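You operate a simulated robot arm through the tools that you are given. There is no shell and no other tool. Be economical: measure what you need, move in short steps, check, and stop when the job is done.

You are at the controls of a simulated robot arm. One attempt, no reset.

JOB
Lift the flour tub lid open.

Only the result counts: the job must be done as asked and must still hold three seconds after the hand-in. Knocking over, shifting, dropping, spilling or breaking anything else fails it. Lids that push on must go on centred and level and be pressed home; caps that screw on are set level and turned clockwise until they are tight.

ROBOT AND FRAMES
A 7-joint arm with a two-finger parallel gripper on a trunk, on a base that drives. Base frame: it is fixed to the floor where the robot stands at the start and does not move with it; the origin is under the middle of the robot, x ahead of it, y to its left, z up. Lengths are in m, angles in degrees, forces in N, time in s.
Its first joint turns from -166.0 to 166.0 degrees. Places, roughly: flour tub lid [0.6, 0, 1]. Payload 1.57 kg.
The tool frame sits at the grasp point between the pads (the TCP): z along the fingers, y along the line on which they close. The tips reach 0.03 m beyond it. The gripper opens to 0.11 m. The fingers are 0.024 m wide and 0.012 m thick; the gripper's body (0.048 by 0.112 m) begins 0.078 m behind the TCP.
Orientation is that of the tool frame in the base frame, as [roll, pitch, yaw] about the fixed x, y, z axes, in that order (R = Rz(yaw) Ry(pitch) Rx(roll)). With the fingers straight down and closing along the base's y, the tool's x points along the base's -x, its y along +y and its z along -z.

CONTROLS
- The arm moves only by the tool servo_tool. Its argument "steps" is a list of rows, each a list of 7 numbers: the shift along the tool's x, y, z in m, then the turn, a rotation vector about the tool's x, y, z in degrees, then the gripper command, from -1 (fully open) to 1 (shut), values between in proportion. In form: [[x, y, z, ax, ay, az, gripper], ...]. A call has 1 to 20 rows; each row shifts and turns the commanded pose from where the row before left it, along the tool's axes as they then stand. A row lasts 0.2 s, in which the tool goes at most 0.05 m and 8.6 degrees; a call with a longer step from one row to the next is refused whole, and so is a gripper value outside its range. Where a pose cannot be reached the arm comes as near as it can. A force on the tool above 40 N (or 10 N above the force at the start of the call, whichever is more), or a blocked arm, ends the call early, and 0.2 s more pass. The fingers move at their own pace (about 0.045 m/s each) and stop on an object; they squeeze with about 31 N. The grip force told is the motor's: it shows also when the fingers shut on nothing. Time passes only in rows, and 0.2 s behind the last, so rows that do not move let the fingers close. The reply holds the time, the measured pose of the TCP, the force on the tool along the base axes, the opening and the grip force, in the units named above and with some noise.
- Cameras (640 x 400 px; columns grow to the right, rows downward): "scene" is now at [0.025, 0.1355, 1.5772]; the picture's right is [-0.18, -0.98, 0.00], its down [-0.57, 0.11, -0.81] and it looks along [0.80, -0.15, -0.58] (base axes); focal length 275 px, centre (320, 200). "wrist" rides on the gripper at [-0.036, 0, -0.08] in the tool frame; the picture's right is [0.00, -1.00, 0.00], its down [0.97, 0.00, -0.24] and it looks along [0.24, 0.00, 0.97] (tool axes); focal length 218 px, centre (320, 200).
- camera(camera): a new picture of that camera. It takes no simulated time.
- move_column(by): slides the trunk up (or, below 0, down) by that many m; the arm and the scene camera ride with it, the base frame stays. It gives what a move gives, with no picture.
- steer(legs): drives the robot by 1 to 6 legs, each [ahead, turn to the left] in m and degrees, along the robot's own axes; the way and the turn of a leg run together, so that a leg with both is an arc; at most 1.5 m and 180 degrees a leg. The arm and the cameras ride along, it lands a little off, and it stops where it bumps. It gives what a move gives.
- aim_head(pan, tilt): turns the head with the scene camera to pan (to the left, within 155 degrees either way) and tilt (down, from -29 to 69), counted from straight ahead of the robot. It gives what a move gives.
- measure_at(camera, pixels): for up to 12 pixels [column, row] of the newest picture of that camera ("zoom" is the newest enlarged one), the place [x, y, z] in the base frame of the surface seen there, good to about 0.002 m. It takes no simulated time.
- zoom(camera, box): a new picture of the part [left, top, right, bottom] of that camera's present view, enlarged. It takes no simulated time.
- finish_job(): hands the job in; it is judged then, once.

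Work in short steps. Measure before you move; look again where a grasp or a placing could have gone wrong, and mend it. You have 80 turns and 52 pictures in all, those below and enlarged ones among them. Open the gripper and draw the arm clear of the work before you hand the job in, unless the task says otherwise; then end with one line.

The tools are called after "Emit:" as name(argument=value, ...) on one line, values as JSON. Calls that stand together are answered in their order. servo_tool: Moves the arm, as the interface text tells. Its arguments: {"type":"object","properties":{"steps":{"type":"array","items":{"type":"array","items":{"type":"number"}}}},"required":["steps"]} The other tools are called the same way: move_column (by) slides the trunk up or down; steer (legs) drives the base; aim_head (pan, tilt) turns the head that bears the scene camera; camera (camera) takes a picture; measure_at (camera, pixels) gives the place of the surface under pixels of a picture; zoom (camera, box) takes an enlarged picture of a part of a camera's view; finish_job () hands the job in.

At the start:

```text
time_s: 0.0
tcp_pos: [0.4824, 0.0084, 1.283]
ee_rot: [-180.0, 0.0, -179.8]
wrist_force: [0.5, 0.1, 1.0]
grip_width: 0.11
finger_force: 0.0
trunk travel left (down, up): [-0.5, 0.09]
robot x, y, heading: [-0.0005, -0.0032, -0.0]
head pan, tilt: [-10.5, 35.6]
```

scene: 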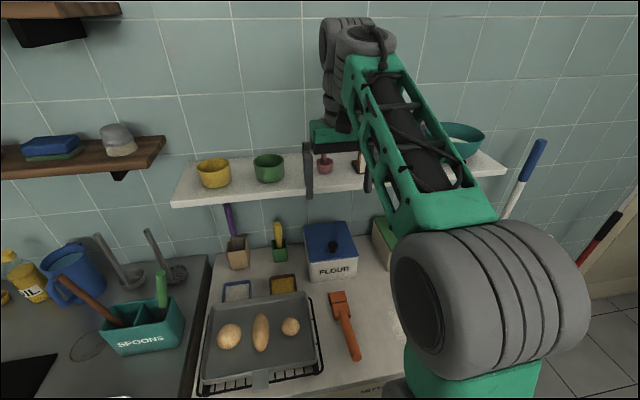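
wrist: 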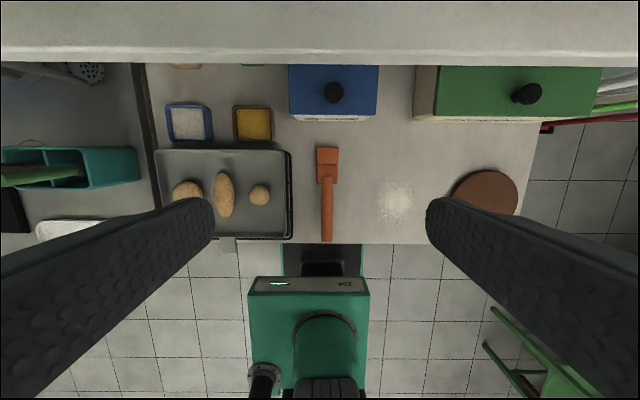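

The flour tub with its blue lid and black knob shows at scene (333,245) and wrist (334,92). I zoom in on it.

Emit:
zoom(camera="scene", box=[260, 190, 420, 290])

Emit:
zoom(camera="wrist", box=[260, 50, 420, 150])

```text
4.00 times, centred on (340, 240) of scene
```

zoom: 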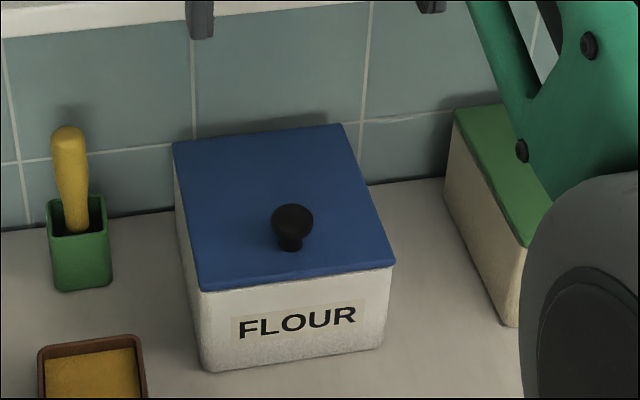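

```text
4.00 times, centred on (340, 100) of wrist
```

zoom: 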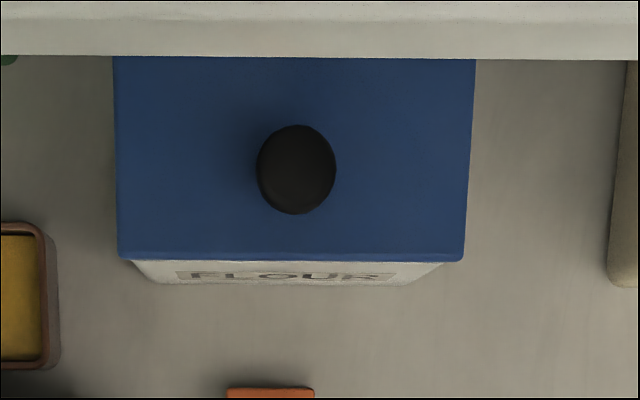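

I measure the lid's corners, the knob, and the shelf above from the scene and the enlarged wrist view.

Emit:
measure_at(camera="scene", pixels=[[333, 243], [333, 250], [305, 226], [344, 222], [311, 262], [357, 256], [335, 273], [325, 235], [310, 190], [325, 182], [250, 197], [333, 260]])

Emit:
measure_at(camera="zoom", pixels=[[296, 165], [296, 130], [296, 208], [260, 165], [332, 165], [290, 250], [290, 259], [125, 250], [455, 250], [296, 50], [296, 10], [296, 70]])

```text
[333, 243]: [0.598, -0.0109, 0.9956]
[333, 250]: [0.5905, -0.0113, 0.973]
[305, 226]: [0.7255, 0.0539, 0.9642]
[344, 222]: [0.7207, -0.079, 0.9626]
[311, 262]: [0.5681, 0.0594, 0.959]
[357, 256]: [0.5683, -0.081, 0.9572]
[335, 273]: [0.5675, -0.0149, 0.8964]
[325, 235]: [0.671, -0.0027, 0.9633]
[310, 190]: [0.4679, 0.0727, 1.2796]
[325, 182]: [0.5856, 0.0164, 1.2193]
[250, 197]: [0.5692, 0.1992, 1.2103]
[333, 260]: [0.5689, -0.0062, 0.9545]
```

```text
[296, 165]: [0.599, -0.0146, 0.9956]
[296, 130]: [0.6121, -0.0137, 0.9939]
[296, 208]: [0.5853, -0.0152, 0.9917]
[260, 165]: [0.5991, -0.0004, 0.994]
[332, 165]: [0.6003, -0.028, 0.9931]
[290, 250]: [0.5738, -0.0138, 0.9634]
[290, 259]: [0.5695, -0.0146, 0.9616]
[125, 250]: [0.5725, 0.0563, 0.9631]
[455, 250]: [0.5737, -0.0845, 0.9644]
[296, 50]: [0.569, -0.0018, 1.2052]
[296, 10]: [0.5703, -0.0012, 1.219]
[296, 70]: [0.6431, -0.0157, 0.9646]
```

The lid spans x 0.57–0.73 and y −0.083–0.057 with its top at z 0.963. The knob is at (0.599, −0.014, 0.995), and the shelf overhangs from x≈0.57 at z≈1.2. The hinge is probably at the back, so I measure the wall, the counter and the surrounding objects.

Emit:
measure_at(camera="scene", pixels=[[323, 218], [350, 208], [300, 217], [290, 290], [340, 320], [338, 298], [263, 320], [280, 230], [390, 235], [378, 222], [384, 250], [270, 205]])

Emit:
measure_at(camera="wrist", pixels=[[327, 152], [327, 220], [224, 195], [288, 150], [395, 200], [440, 100], [524, 92], [253, 122], [485, 190], [320, 240], [600, 70], [420, 80]])

```text
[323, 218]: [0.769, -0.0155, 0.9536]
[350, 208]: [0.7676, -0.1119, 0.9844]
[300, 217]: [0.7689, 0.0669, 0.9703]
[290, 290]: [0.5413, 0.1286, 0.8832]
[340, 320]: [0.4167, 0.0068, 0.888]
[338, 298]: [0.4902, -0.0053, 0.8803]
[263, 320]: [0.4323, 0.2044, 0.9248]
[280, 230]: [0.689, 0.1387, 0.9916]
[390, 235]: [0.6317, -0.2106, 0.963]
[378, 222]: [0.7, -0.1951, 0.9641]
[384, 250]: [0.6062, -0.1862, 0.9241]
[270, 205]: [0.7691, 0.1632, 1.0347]
```

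```text
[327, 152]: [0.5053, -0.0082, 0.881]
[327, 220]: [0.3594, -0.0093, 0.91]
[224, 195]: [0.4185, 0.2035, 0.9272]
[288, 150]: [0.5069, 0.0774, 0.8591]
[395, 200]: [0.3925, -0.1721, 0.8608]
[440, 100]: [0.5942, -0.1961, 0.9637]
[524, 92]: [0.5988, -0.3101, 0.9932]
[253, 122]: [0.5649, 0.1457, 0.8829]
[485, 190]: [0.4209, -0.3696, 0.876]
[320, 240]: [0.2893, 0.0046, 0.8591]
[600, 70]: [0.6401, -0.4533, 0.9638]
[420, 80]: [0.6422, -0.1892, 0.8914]
```

The counter is at z 0.859 and the wall at x 0.769. I'll come in at the knob from the front with the tool tilted near horizontal, clear of the shelf. First I go down to z≈1.13 and start tilting the tool.

Emit:
servo_tool(steps=[[0, 0, 0.04, 0, 0, 0, -0.2], [0, 0, 0.04, 0, 0, 0, -0.2], [0, 0, 0.04, 0, 0, 0, -0.2], [0, 0, 0.03, 0, 0, 0, -0.2], [0, 0, 0, 0, -8, 0, -0.2], [0, 0, 0, 0, -8, 0, -0.2], [0, 0, 0, 0, -8, 0, -0.2], [0, 0, 0, 0, -8, 0, -0.2], [0, 0, 0, 0, -8, 0, -0.2]])

```text
time_s: 2.0
tcp_pos: [0.4817, 0.0071, 1.1333]
ee_rot: [179.9, 40.0, -179.8]
wrist_force: [0.4, 0.5, -0.6]
grip_width: 0.0662
finger_force: 0.1
trunk travel left (down, up): [-0.5, 0.09]
robot x, y, heading: [-0.0005, -0.0083, 0.1]
head pan, tilt: [-10.5, 35.6]
```

The tilt is tracking well. I continue to about 68° (22° below horizontal) and line up in y with the knob at −0.0145.

Emit:
servo_tool(steps=[[0, -0.005, 0, 0, -7, 0, -0.2], [0, -0.005, 0, 0, -7, 0, -0.2], [0, -0.006, 0, 0, -7, 0, -0.2], [0, -0.005, 0, 0, -7, 0, -0.2], [0, 0, 0, 0, 0, 0, -0.2]])

Emit:
camera(camera="scene")

Emit:
camera(camera="wrist")

```text
time_s: 3.2
tcp_pos: [0.4812, -0.0082, 1.1091]
ee_rot: [179.5, 65.0, -179.7]
wrist_force: [-0.2, 0.2, 0.8]
grip_width: 0.0658
finger_force: 0.1
trunk travel left (down, up): [-0.5, 0.09]
robot x, y, heading: [0.0026, -0.0062, 0.1]
head pan, tilt: [-10.5, 35.6]
```

```text
47 pictures are left
```

scene: 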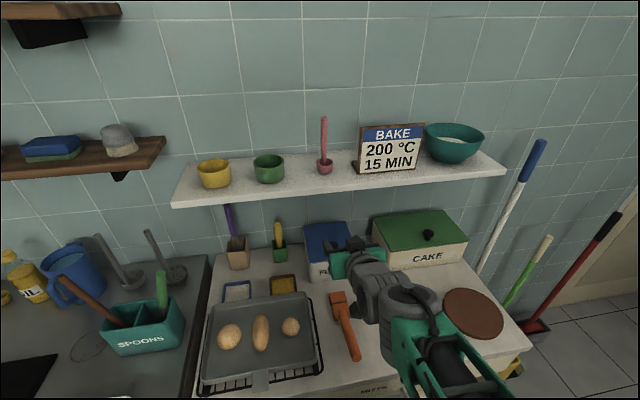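

```text
46 pictures are left
```

wrist: 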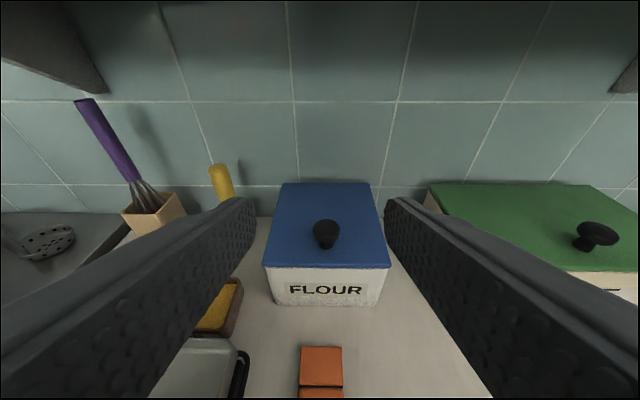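

The arm sagged slightly (pitch 65°), so it is probably near a joint limit. The path ahead is clear, so I lower the trunk 0.1 m to bring the hand to knob height.

Emit:
move_column(by=-0.1)

Emit:
servo_tool(steps=[[0, 0, 0, 0, 0, 0, -0.2], [0, 0, 0, 0, 0, 0, -0.2]])

```text
time_s: 4.5
tcp_pos: [0.4815, -0.01, 0.9884]
ee_rot: [179.3, 62.4, 179.7]
wrist_force: [1.1, -0.8, 0.2]
grip_width: 0.066
finger_force: 0.0
trunk travel left (down, up): [-0.4, 0.19]
robot x, y, heading: [0.0002, -0.0021, 0.0]
head pan, tilt: [-10.5, 35.6]
```

```text
time_s: 5.1
tcp_pos: [0.481, -0.0105, 0.9874]
ee_rot: [179.2, 62.4, 179.5]
wrist_force: [0.2, -0.4, 0.5]
grip_width: 0.0659
finger_force: 0.1
trunk travel left (down, up): [-0.4, 0.19]
robot x, y, heading: [0.0021, -0.0043, -0.2]
head pan, tilt: [-10.5, 35.6]
```

The tool is at (0.481, −0.010, 0.987), pitch 62°. I move ahead 0.06 m and up 0.015 m, then turn a bit flatter.

Emit:
servo_tool(steps=[[-0.0137, -0.0013, 0.0154, 0, 0, 0, -0.2], [-0.0137, -0.0013, 0.0154, 0, 0, 0, -0.2], [-0.0137, -0.0013, 0.0154, 0, 0, 0, -0.2], [0, 0, 0, 0, -4, 0, -0.2], [0, 0, 0, 0, -4, 0, -0.2], [0, 0, 0, 0, 0, 0, -0.2]])

Emit:
camera(camera="wrist")

```text
time_s: 6.5
tcp_pos: [0.5398, -0.0168, 1.0555]
ee_rot: [-179.9, 76.1, -179.7]
wrist_force: [0.5, 0.1, -0.2]
grip_width: 0.0659
finger_force: 0.1
trunk travel left (down, up): [-0.4, 0.19]
robot x, y, heading: [0.0015, -0.0051, -0.0]
head pan, tilt: [-10.5, 35.6]
```

```text
45 pictures are left
```

wrist: 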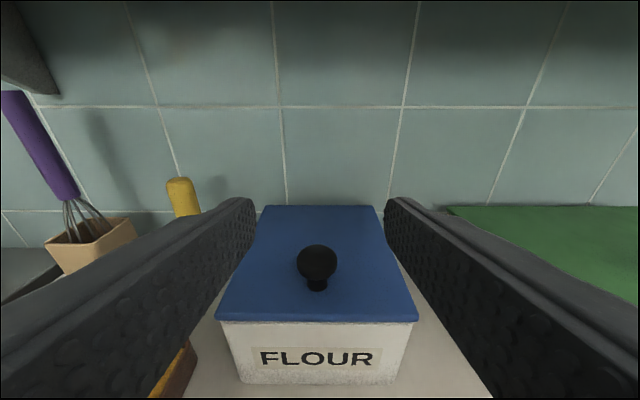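

The tool is now at (0.540, −0.017, 1.056) at pitch 76°, and the knob is centred at (318,262). I go down to z≈0.988, then forward to straddle it.

Emit:
servo_tool(steps=[[0.022, 0.001, 0.0055, 0, 0, 0, -0.2], [0.022, 0.001, 0.0055, 0, 0, 0, -0.2], [0.022, 0, 0.0055, 0, 0, 0, -0.2], [0, 0, 0, 0, 0, 0, -0.2], [-0.004, 0, 0.0155, 0, 0, 0, -0.2], [-0.004, 0, 0.0155, 0, 0, 0, -0.2], [-0.004, 0, 0.0155, 0, 0, 0, -0.2], [0, 0, 0, 0, 0, 0, -0.2]])

Emit:
camera(camera="wrist")

Emit:
zoom(camera="scene", box=[260, 190, 420, 290])

```text
time_s: 8.3
tcp_pos: [0.5869, -0.0116, 0.988]
ee_rot: [179.9, 76.0, -179.7]
wrist_force: [0.1, -0.4, 0.4]
grip_width: 0.0659
finger_force: 0.1
trunk travel left (down, up): [-0.4, 0.19]
robot x, y, heading: [-0.0002, -0.0043, -0.0]
head pan, tilt: [-10.5, 35.6]
```

```text
44 pictures are left
```

wrist: 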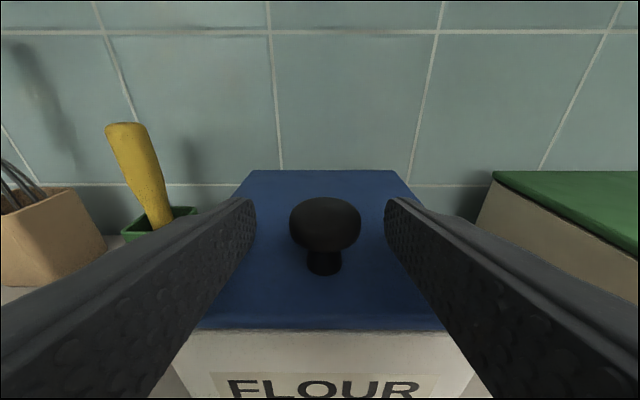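

```text
4.00 times, centred on (340, 240) of scene
```

zoom: 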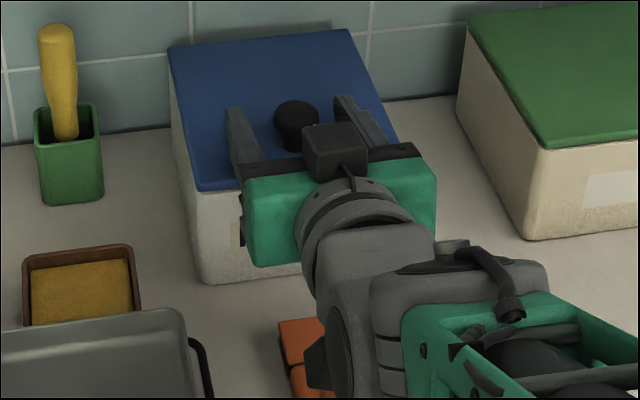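

The knob at (325,228) sits between the fingertips. I check its position to set the depth.

Emit:
measure_at(camera="wrist", pixels=[[325, 228], [292, 226], [358, 226], [325, 203], [322, 265], [255, 215], [387, 215], [325, 185], [320, 325]])

```text
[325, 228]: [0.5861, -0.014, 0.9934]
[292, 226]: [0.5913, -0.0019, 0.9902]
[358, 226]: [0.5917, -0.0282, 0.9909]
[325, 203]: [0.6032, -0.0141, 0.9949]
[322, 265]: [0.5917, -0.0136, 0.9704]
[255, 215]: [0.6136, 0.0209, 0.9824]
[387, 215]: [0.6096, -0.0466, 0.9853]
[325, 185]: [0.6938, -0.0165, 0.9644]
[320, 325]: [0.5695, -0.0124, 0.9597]
```

The knob is centred at (0.599, −0.0148, ~0.988). I shift −0.003 in y and 0.004 forward, then close on it.

Emit:
servo_tool(steps=[[-0.001, -0.003, 0.004, 0, 0, 0, -0.2], [0, 0, 0, 0, 0, 0, 1], [0, 0, 0, 0, 0, 0, 1], [0, 0, 0, 0, 0, 0, 1], [0, 0, 0, 0, 0, 0, 1], [0, 0, 0, 0, 0, 0, 1]])

```text
time_s: 9.7
tcp_pos: [0.5914, -0.0142, 0.9884]
ee_rot: [-180.0, 76.0, -179.7]
wrist_force: [0.8, 5.4, -1.7]
grip_width: 0.0317
finger_force: 40.9
trunk travel left (down, up): [-0.4, 0.19]
robot x, y, heading: [-0.0006, -0.0055, -0.2]
head pan, tilt: [-10.5, 35.6]
```

The grip holds (0.032 m wide, 41 N). I start along the hinge arc, about 10° of lid, tilting the tool by 6°.

Emit:
servo_tool(steps=[[-0.006, 0, 0.0002, 0, 1.5, 0, 1], [-0.006, 0, 0.0002, 0, 1.5, 0, 1], [-0.006, 0, 0.0003, 0, 1.5, 0, 1], [-0.006, 0, 0.0003, 0, 1.5, 0, 1], [0, 0, 0, 0, 0, 0, 1]])

Emit:
zoom(camera="scene", box=[260, 190, 420, 290])

Emit:
camera(camera="wrist")

```text
time_s: 10.9
tcp_pos: [0.598, -0.0137, 1.0093]
ee_rot: [-179.9, 70.1, -179.6]
wrist_force: [-14.5, 21.4, -6.2]
grip_width: 0.0315
finger_force: 40.5
trunk travel left (down, up): [-0.4, 0.19]
robot x, y, heading: [0.0028, -0.0083, 0.1]
head pan, tilt: [-10.5, 35.6]
```

```text
4.00 times, centred on (340, 240) of scene
```

zoom: 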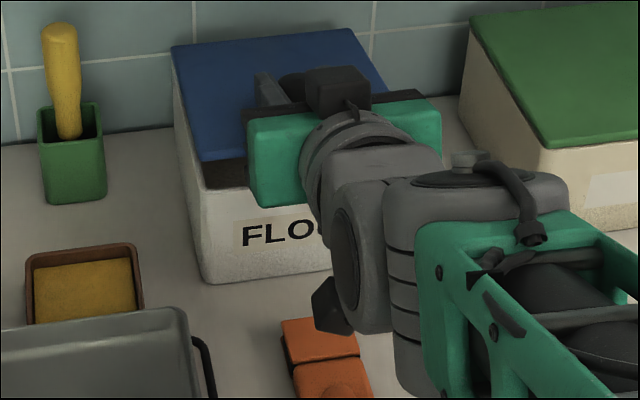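

```text
41 pictures are left
```

wrist: 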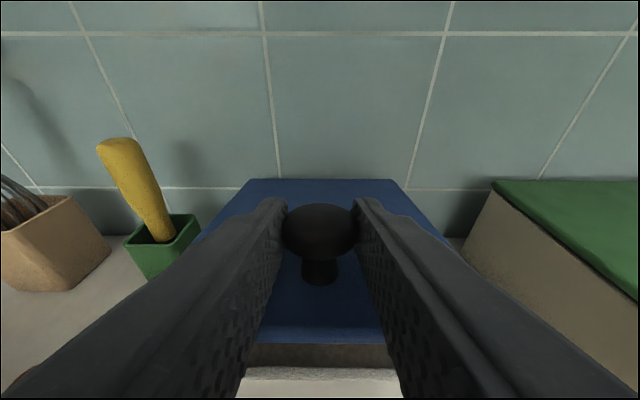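

The lid is opening on a back hinge. There is some side load (Fy 21 N, Fx −15 N), so I shift +0.002 in y and back 0.002 while continuing the arc.

Emit:
servo_tool(steps=[[-0.005, 0.002, -0.0015, 0, 1.5, 0, 1], [-0.006, 0.001, 0.0005, 0, 1.5, 0, 1], [-0.006, 0, 0.0006, 0, 1.5, 0, 1], [-0.006, 0, 0.0006, 0, 1.5, 0, 1], [0, 0, 0, 0, 0, 0, 1]])

```text
time_s: 12.1
tcp_pos: [0.6073, -0.0132, 1.0299]
ee_rot: [-179.9, 64.0, -179.8]
wrist_force: [-8.8, 6.4, -5.7]
grip_width: 0.0315
finger_force: 39.9
trunk travel left (down, up): [-0.4, 0.19]
robot x, y, heading: [0.0018, -0.0047, 0.1]
head pan, tilt: [-10.5, 35.6]
```

Forces have dropped. I continue to about 30° of lid.

Emit:
servo_tool(steps=[[-0.0055, 0.001, 0.0002, 0, 1.5, 0, 1], [-0.0058, 0, 0.001, 0, 1.5, 0, 1], [-0.0057, 0, 0.0011, 0, 1.5, 0, 1], [-0.0057, 0, 0.0013, 0, 1.5, 0, 1], [0, 0, 0, 0, 0, 0, 1]])

Emit:
camera(camera="wrist")

Emit:
camera(camera="scene")

```text
time_s: 13.3
tcp_pos: [0.6195, -0.0134, 1.0488]
ee_rot: [-180.0, 58.0, -179.8]
wrist_force: [-9.4, -0.4, -2.0]
grip_width: 0.0314
finger_force: 40.1
trunk travel left (down, up): [-0.4, 0.19]
robot x, y, heading: [-0.003, -0.0072, -0.1]
head pan, tilt: [-10.5, 35.6]
```

```text
40 pictures are left
```

wrist: 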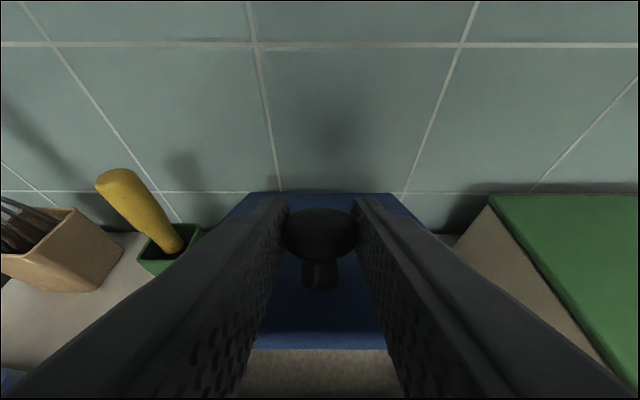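

```text
39 pictures are left
```

scene: 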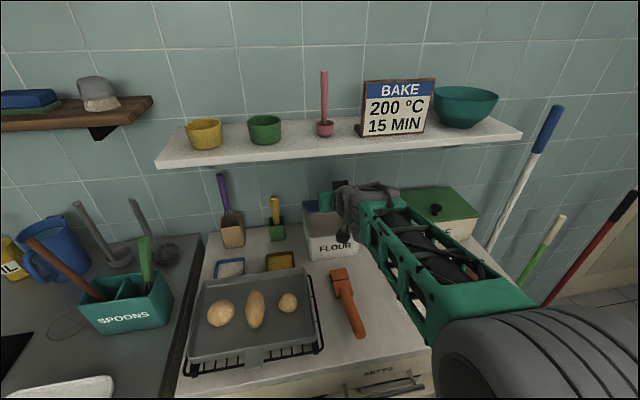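

The lid is at about 30° and the hand is still below the shelf. I lift to about 40° without tilting any further and measure the shelf underside.

Emit:
servo_tool(steps=[[-0.0053, 0, 0.0006, 0, 0, 0, 1], [-0.0057, 0, 0.0014, 0, 0, 0, 1], [-0.0054, 0, 0.0019, 0, 0, 0, 1], [-0.0054, 0, 0.0019, 0, 0, 0, 1], [0, 0, 0, 0, 0, 0, 1]])

Emit:
measure_at(camera="scene", pixels=[[330, 140], [330, 150], [330, 155], [330, 160], [340, 188], [375, 188], [350, 210], [330, 190]])

Emit:
zoom(camera="scene", box=[280, 140, 440, 240])

```text
time_s: 14.5
tcp_pos: [0.6375, -0.0139, 1.0646]
ee_rot: [180.0, 58.1, -179.8]
wrist_force: [-13.4, -5.4, 1.8]
grip_width: 0.0315
finger_force: 40.4
trunk travel left (down, up): [-0.4, 0.19]
robot x, y, heading: [0.0008, -0.0022, -0.2]
head pan, tilt: [-10.5, 35.6]
```

```text
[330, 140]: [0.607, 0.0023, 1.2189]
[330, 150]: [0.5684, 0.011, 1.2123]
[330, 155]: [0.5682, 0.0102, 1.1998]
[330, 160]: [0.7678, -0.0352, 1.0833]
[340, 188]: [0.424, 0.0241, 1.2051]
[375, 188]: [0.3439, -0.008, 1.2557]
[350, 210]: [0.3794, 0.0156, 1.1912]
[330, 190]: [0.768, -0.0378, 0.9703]
```

```text
4.00 times, centred on (360, 190) of scene
```

zoom: 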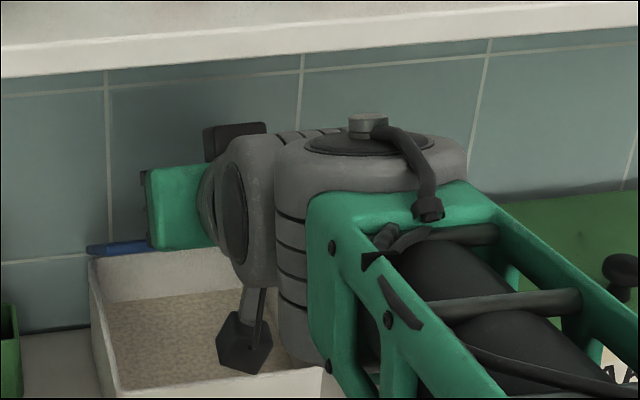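

Shelf underside is at z≈1.196 and there is still room. I lift on to about 50°, easing −0.001 in y.

Emit:
servo_tool(steps=[[-0.0052, -0.001, 0.001, 0, 0, 0, 1], [-0.0053, 0, 0.002, 0, 0, 0, 1], [-0.0053, 0, 0.0022, 0, 0, 0, 1], [-0.005, 0, 0.0024, 0, 0, 0, 1], [-0.005, 0, 0.0026, 0, 0, 0, 1], [0, 0, 0, 0, 0, 0, 1]])

Emit:
camera(camera="wrist")

Emit:
zoom(camera="scene", box=[280, 140, 440, 240])

```text
time_s: 15.9
tcp_pos: [0.6587, -0.0143, 1.08]
ee_rot: [180.0, 58.1, -179.8]
wrist_force: [-10.3, -6.2, -1.2]
grip_width: 0.0315
finger_force: 39.9
trunk travel left (down, up): [-0.4, 0.19]
robot x, y, heading: [0.001, -0.0067, -0.2]
head pan, tilt: [-10.5, 35.6]
```

```text
37 pictures are left
```

wrist: 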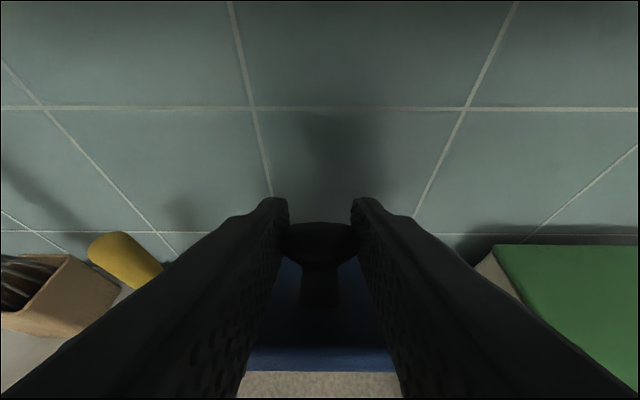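

```text
4.00 times, centred on (360, 190) of scene
```

zoom: 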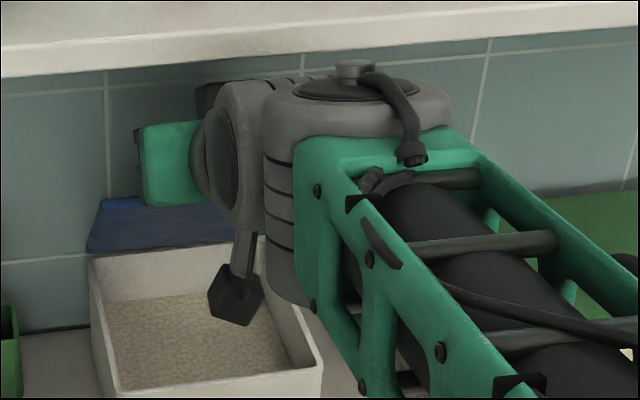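

The lid is at about 48° with low load. I open the gripper in place to see whether the hinge holds.

Emit:
servo_tool(steps=[[0, 0, 0, 0, 0, 0, 0.2], [0, 0, 0, 0, 0, 0, 0], [0, 0, 0, 0, 0, 0, -0.1], [0, 0, 0, 0, 0, 0, -0.1]])

Emit:
camera(camera="wrist")

Emit:
zoom(camera="scene", box=[280, 140, 440, 240])

```text
time_s: 16.9
tcp_pos: [0.6606, -0.0126, 1.0797]
ee_rot: [180.0, 57.9, -179.8]
wrist_force: [-0.5, -0.1, 0.1]
grip_width: 0.0608
finger_force: 0.0
trunk travel left (down, up): [-0.4, 0.19]
robot x, y, heading: [0.0019, -0.0052, 0.1]
head pan, tilt: [-10.5, 35.6]
```

```text
35 pictures are left
```

wrist: 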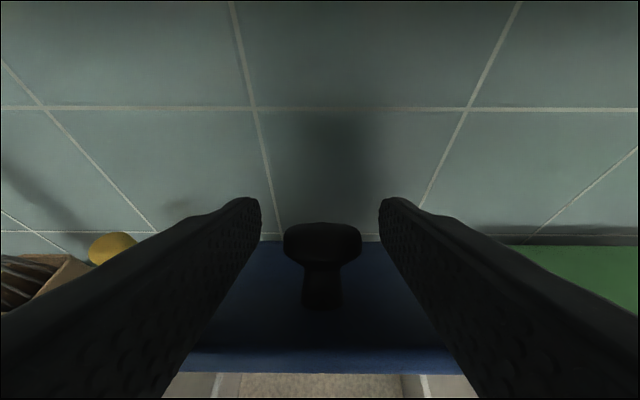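

```text
4.00 times, centred on (360, 190) of scene
```

zoom: 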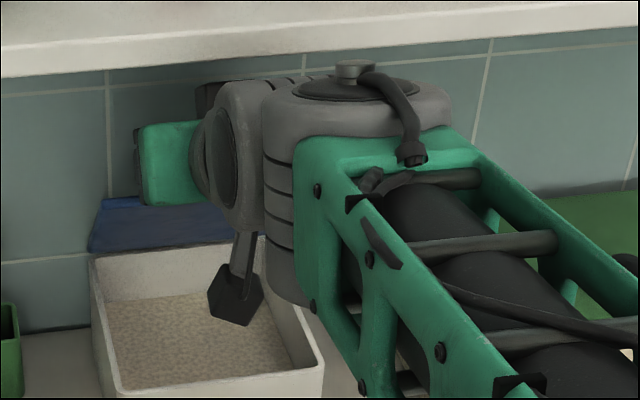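

The lid stays put, so the hinge has friction. I measure its pose now before withdrawing.

Emit:
measure_at(camera="wrist", pixels=[[320, 358], [320, 340], [320, 370], [260, 340], [280, 255], [322, 240], [322, 228]])

```text
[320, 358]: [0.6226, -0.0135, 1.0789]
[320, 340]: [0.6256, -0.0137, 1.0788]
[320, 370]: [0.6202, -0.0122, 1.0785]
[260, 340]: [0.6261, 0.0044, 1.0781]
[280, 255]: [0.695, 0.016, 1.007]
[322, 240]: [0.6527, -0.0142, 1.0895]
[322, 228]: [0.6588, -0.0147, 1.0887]
```

The lid front edge is at (0.622, 1.079), about 47° open, with fingers 1 cm above it. I flatten the tool by pivoting about that edge so that backing out keeps the hand below the shelf.

Emit:
servo_tool(steps=[[-0.0035, 0, 0, 0, -4, 0, -0.1], [-0.0035, 0, 0, 0, -4, 0, -0.1], [-0.0035, 0, 0, 0, -4, 0, -0.1], [-0.0035, 0, 0, 0, -4, 0, -0.1], [-0.0033, 0, 0, 0, -4, 0, -0.1], [0, 0, 0, 0, 0, 0, -0.1]])

Emit:
camera(camera="wrist")

```text
time_s: 18.3
tcp_pos: [0.6678, -0.013, 1.0953]
ee_rot: [180.0, 77.9, -179.9]
wrist_force: [-0.3, -0.6, -0.7]
grip_width: 0.0604
finger_force: 0.0
trunk travel left (down, up): [-0.4, 0.19]
robot x, y, heading: [0.0052, -0.0061, 0.1]
head pan, tilt: [-10.5, 35.6]
```

```text
33 pictures are left
```

wrist: 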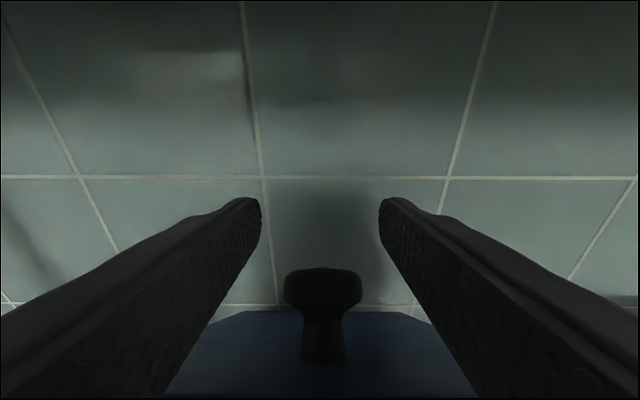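

No contact and the tool is now 12° below horizontal. I back straight out along the fingers.

Emit:
servo_tool(steps=[[0, 0, -0.02, 0, 0, 0, -0.1], [0, 0, -0.02, 0, 0, 0, -0.1], [0, 0, -0.025, 0, 0, 0, -0.1], [0, 0, -0.025, 0, 0, 0, -0.1], [0, 0, -0.025, 0, 0, 0, -0.1], [0, 0, -0.02, 0, 0, 0, -0.1], [0, 0, 0, 0, 0, 0, 1]])

Emit:
camera(camera="wrist")

Emit:
zoom(camera="scene", box=[240, 140, 480, 290])

```text
time_s: 19.9
tcp_pos: [0.5359, -0.0112, 1.1233]
ee_rot: [-179.9, 78.1, -179.7]
wrist_force: [0.5, -0.5, 0.6]
grip_width: 0.0266
finger_force: 0.2
trunk travel left (down, up): [-0.4, 0.19]
robot x, y, heading: [-0.0016, -0.0042, 0.1]
head pan, tilt: [-10.5, 35.6]
```

```text
32 pictures are left
```

wrist: 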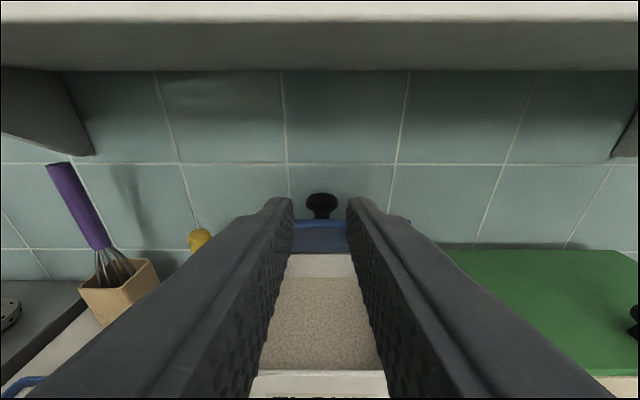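

```text
2.67 times, centred on (360, 215) of scene
```

zoom: 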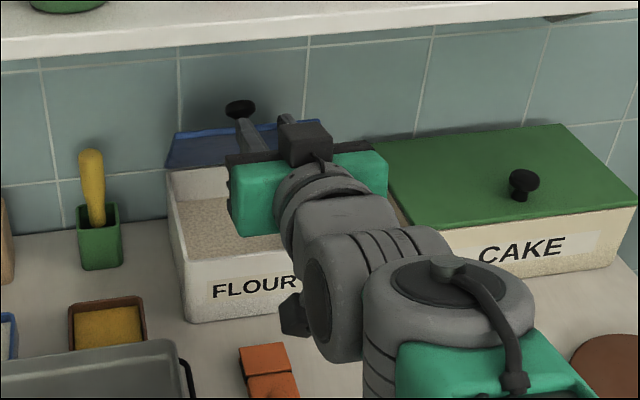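

The lid holds open. I close the fingers and lower to z≈1.056, then move forward under the lid and push its underside.

Emit:
servo_tool(steps=[[0.0218, 0, 0.0047, 0, 0, 0, 1], [0.0218, 0, 0.0047, 0, 0, 0, 1], [0.0218, 0, 0.0047, 0, 0, 0, 1], [0, 0, 0, 0, 0, 0, 1], [-0.004, 0, 0.0195, 0, 0, 0, 1], [-0.004, 0, 0.0195, 0, 0, 0, 1], [-0.004, 0, 0.0195, 0, 0, 0, 1], [0, 0, 0, 0, 0, 0, 1]])

Emit:
camera(camera="wrist")

Emit:
zoom(camera="scene", box=[240, 140, 480, 290])

```text
time_s: 21.7
tcp_pos: [0.5959, -0.0137, 1.0562]
ee_rot: [180.0, 78.0, -179.8]
wrist_force: [0.7, 0.4, 0.4]
grip_width: 0.0002
finger_force: 21.1
trunk travel left (down, up): [-0.4, 0.19]
robot x, y, heading: [0.0003, -0.0032, 0.2]
head pan, tilt: [-10.5, 35.6]
```

```text
30 pictures are left
```

wrist: 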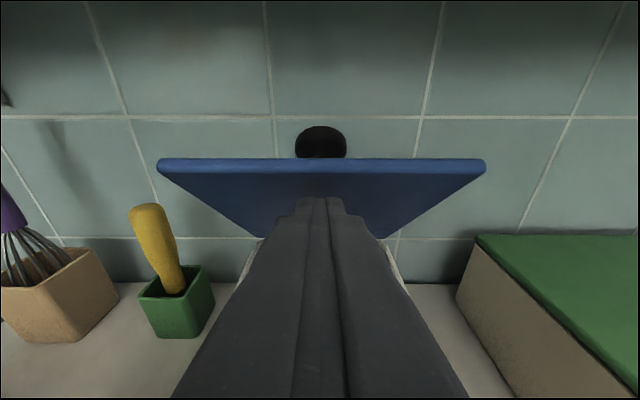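

```text
2.67 times, centred on (360, 215) of scene
```

zoom: 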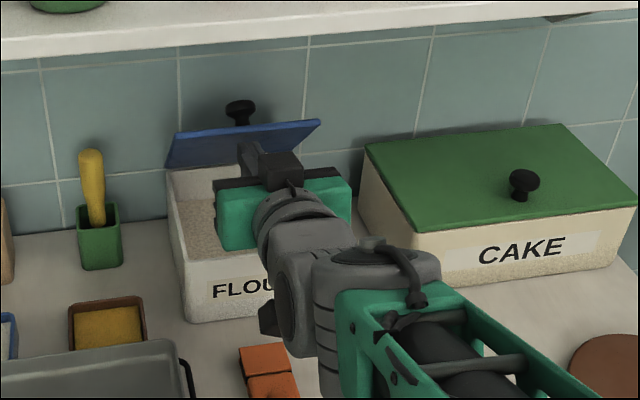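

The closed fingertips are under the lid with nothing touched. I push forward horizontally in small steps.

Emit:
servo_tool(steps=[[-0.002, 0, 0.01, 0, 0, 0, 1], [-0.002, 0, 0.01, 0, 0, 0, 1], [-0.002, 0, 0.008, 0, 0, 0, 1], [-0.002, 0, 0.008, 0, 0, 0, 1], [-0.002, 0, 0.008, 0, 0, 0, 1], [0, 0, 0, 0, 0, 0, 1]])

Emit:
camera(camera="wrist")

```text
time_s: 23.1
tcp_pos: [0.6405, -0.0142, 1.0568]
ee_rot: [179.9, 77.9, -179.8]
wrist_force: [0.2, 0.2, -0.8]
grip_width: 0.0
finger_force: 21.6
trunk travel left (down, up): [-0.4, 0.19]
robot x, y, heading: [0.0015, -0.0029, 0.2]
head pan, tilt: [-10.5, 35.6]
```

```text
28 pictures are left
```

wrist: 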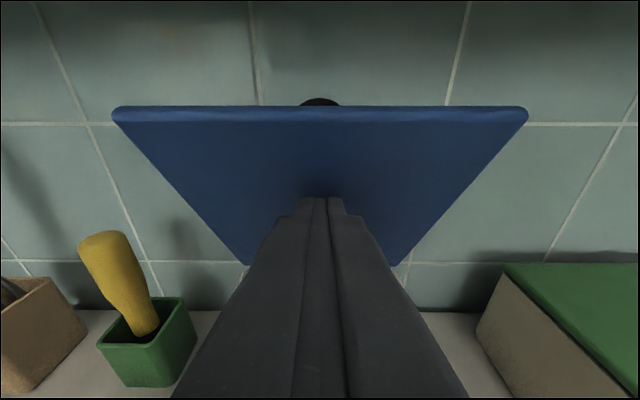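

The lid is being raised under almost no force. I keep pushing.

Emit:
servo_tool(steps=[[-0.002, 0, 0.008, 0, 0, 0, 1], [-0.002, 0, 0.008, 0, 0, 0, 1], [-0.002, 0, 0.008, 0, 0, 0, 1], [0, 0, 0, 0, 0, 0, 1]])

Emit:
camera(camera="wrist")

Emit:
measure_at(camera="wrist", pixels=[[320, 120], [320, 150], [250, 200], [400, 240], [200, 110]])

```text
time_s: 24.1
tcp_pos: [0.6649, -0.0127, 1.0569]
ee_rot: [180.0, 78.0, -179.8]
wrist_force: [0.3, -0.8, -0.1]
grip_width: 0.0001
finger_force: 21.0
trunk travel left (down, up): [-0.4, 0.19]
robot x, y, heading: [-0.0029, -0.0039, -0.2]
head pan, tilt: [-10.5, 35.6]
```

```text
27 pictures are left
```

wrist: 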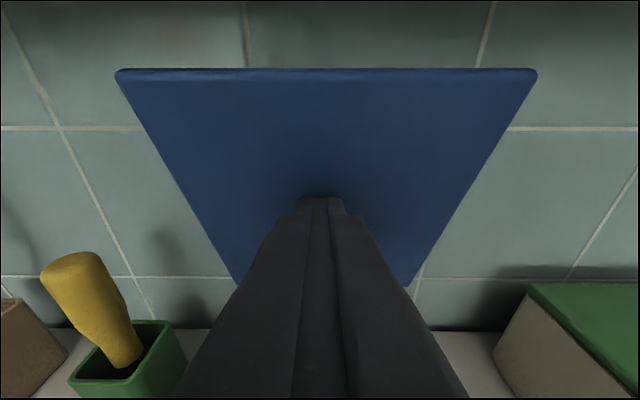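

```text
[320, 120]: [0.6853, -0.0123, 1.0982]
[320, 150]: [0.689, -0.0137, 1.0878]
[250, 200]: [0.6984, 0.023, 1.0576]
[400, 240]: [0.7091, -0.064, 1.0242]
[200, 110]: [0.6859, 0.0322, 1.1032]
```

The lid is now at about 72°. I push another 0.017 m toward about 83°, watching for a stop.

Emit:
servo_tool(steps=[[-0.0012, 0, 0.006, 0, 0, 0, 1], [-0.0012, 0, 0.006, 0, 0, 0, 1], [-0.0012, 0, 0.005, 0, 0, 0, 1], [0, 0, 0, 0, 0, 0, 1]])

Emit:
camera(camera="wrist")

Emit:
measure_at(camera="wrist", pixels=[[320, 120], [320, 150], [250, 200], [400, 240], [200, 110]])

```text
time_s: 25.1
tcp_pos: [0.683, -0.0123, 1.0579]
ee_rot: [-180.0, 78.0, -179.8]
wrist_force: [0.4, -0.7, 0.6]
grip_width: 0.0
finger_force: 21.7
trunk travel left (down, up): [-0.4, 0.19]
robot x, y, heading: [0.0022, -0.006, 0.3]
head pan, tilt: [-10.5, 35.6]
```

```text
26 pictures are left
```

wrist: 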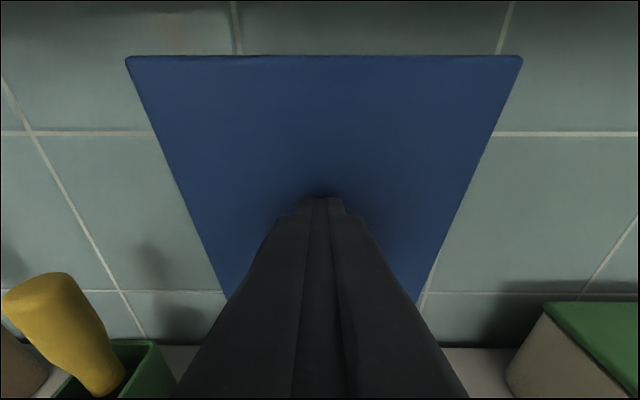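

```text
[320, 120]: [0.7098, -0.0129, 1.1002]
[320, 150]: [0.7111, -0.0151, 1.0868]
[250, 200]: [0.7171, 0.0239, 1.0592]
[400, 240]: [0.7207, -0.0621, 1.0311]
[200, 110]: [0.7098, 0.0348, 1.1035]
```

The lid is at about 81°. I give a last gentle nudge, then back out and check that it stays.

Emit:
servo_tool(steps=[[-0.0008, 0, 0.003, 0, 0, 0, 1], [-0.0008, 0, 0.003, 0, 0, 0, 1], [0, 0, 0, 0, 0, 0, 1], [0.002, 0, -0.01, 0, 0, 0, 1], [0.005, 0, -0.025, 0, 0, 0, 1], [0.005, 0, -0.025, 0, 0, 0, 1], [0.005, 0, -0.025, 0, 0, 0, 1], [0.002, 0, -0.035, 0, 0, 0, 1], [0, 0, -0.035, 0, 0, 0, 1], [0, 0, -0.035, 0, 0, 0, 0], [0, 0, 0, 0, 0, 0, -1]])

Emit:
camera(camera="wrist")

Emit:
camera(camera="scene")

```text
time_s: 27.5
tcp_pos: [0.5017, -0.0075, 1.036]
ee_rot: [178.5, 73.2, 179.6]
wrist_force: [0.1, 1.3, 0.2]
grip_width: 0.0481
finger_force: 0.1
trunk travel left (down, up): [-0.4, 0.19]
robot x, y, heading: [0.0003, -0.0059, -0.1]
head pan, tilt: [-10.5, 35.6]
```

```text
25 pictures are left
```

wrist: 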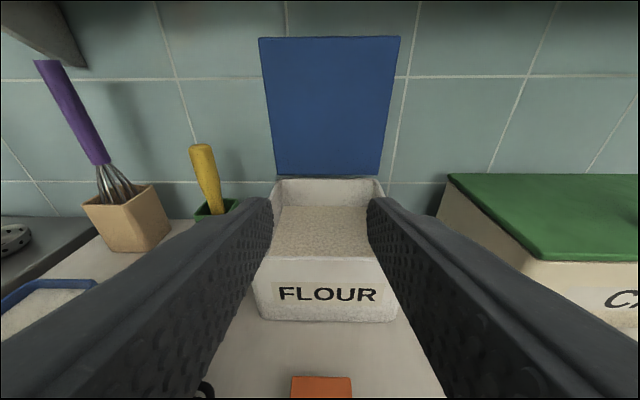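

```text
24 pictures are left
```

scene: 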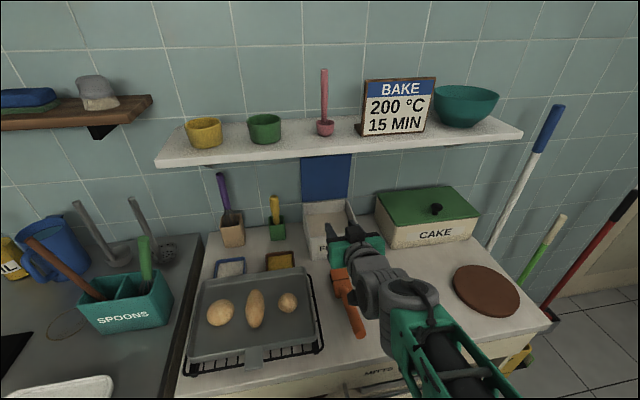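

The lid stands nearly upright, the arm is clear, and everything else is in place. I wait a second with the gripper open and check that the lid and tub haven't moved.

Emit:
servo_tool(steps=[[0, 0, 0, 0, 0, 0, -1], [0, 0, 0, 0, 0, 0, -1], [0, 0, 0, 0, 0, 0, -1], [0, 0, 0, 0, 0, 0, -1], [0, 0, 0, 0, 0, 0, -1], [0, 0, 0, 0, 0, 0, -1]])

Emit:
camera(camera="wrist")

Emit:
measure_at(camera="wrist", pixels=[[330, 50], [330, 100], [330, 160], [325, 290]])

```text
time_s: 28.9
tcp_pos: [0.5014, -0.0136, 1.0363]
ee_rot: [178.4, 73.1, 179.0]
wrist_force: [0.5, -0.2, 0.0]
grip_width: 0.1102
finger_force: 0.1
trunk travel left (down, up): [-0.4, 0.19]
robot x, y, heading: [0.0043, -0.0105, 0.2]
head pan, tilt: [-10.5, 35.6]
```

```text
23 pictures are left
```

wrist: 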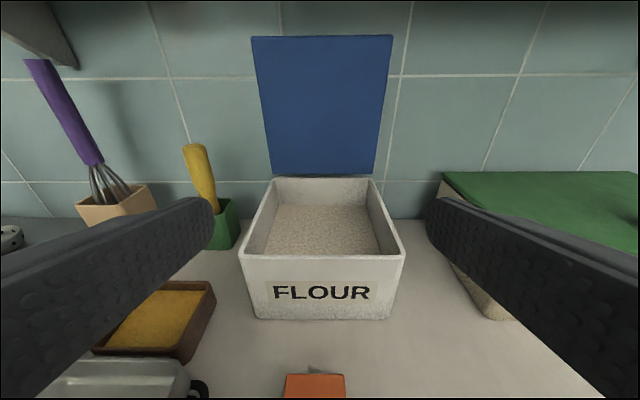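

```text
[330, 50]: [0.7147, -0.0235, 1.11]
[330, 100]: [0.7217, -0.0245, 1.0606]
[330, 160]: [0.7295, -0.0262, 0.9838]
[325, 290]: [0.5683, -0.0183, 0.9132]
```

The lid is steady at about 83° and the tub is still at x 0.568. The gripper is open and clear, so I hand in.

Emit:
finish_job()

```text
The job is handed in.
```

The flour tub lid is open at about 83° and holding by itself. The tub and everything around it show no sign of having moved, and the arm is clear with the gripper open.
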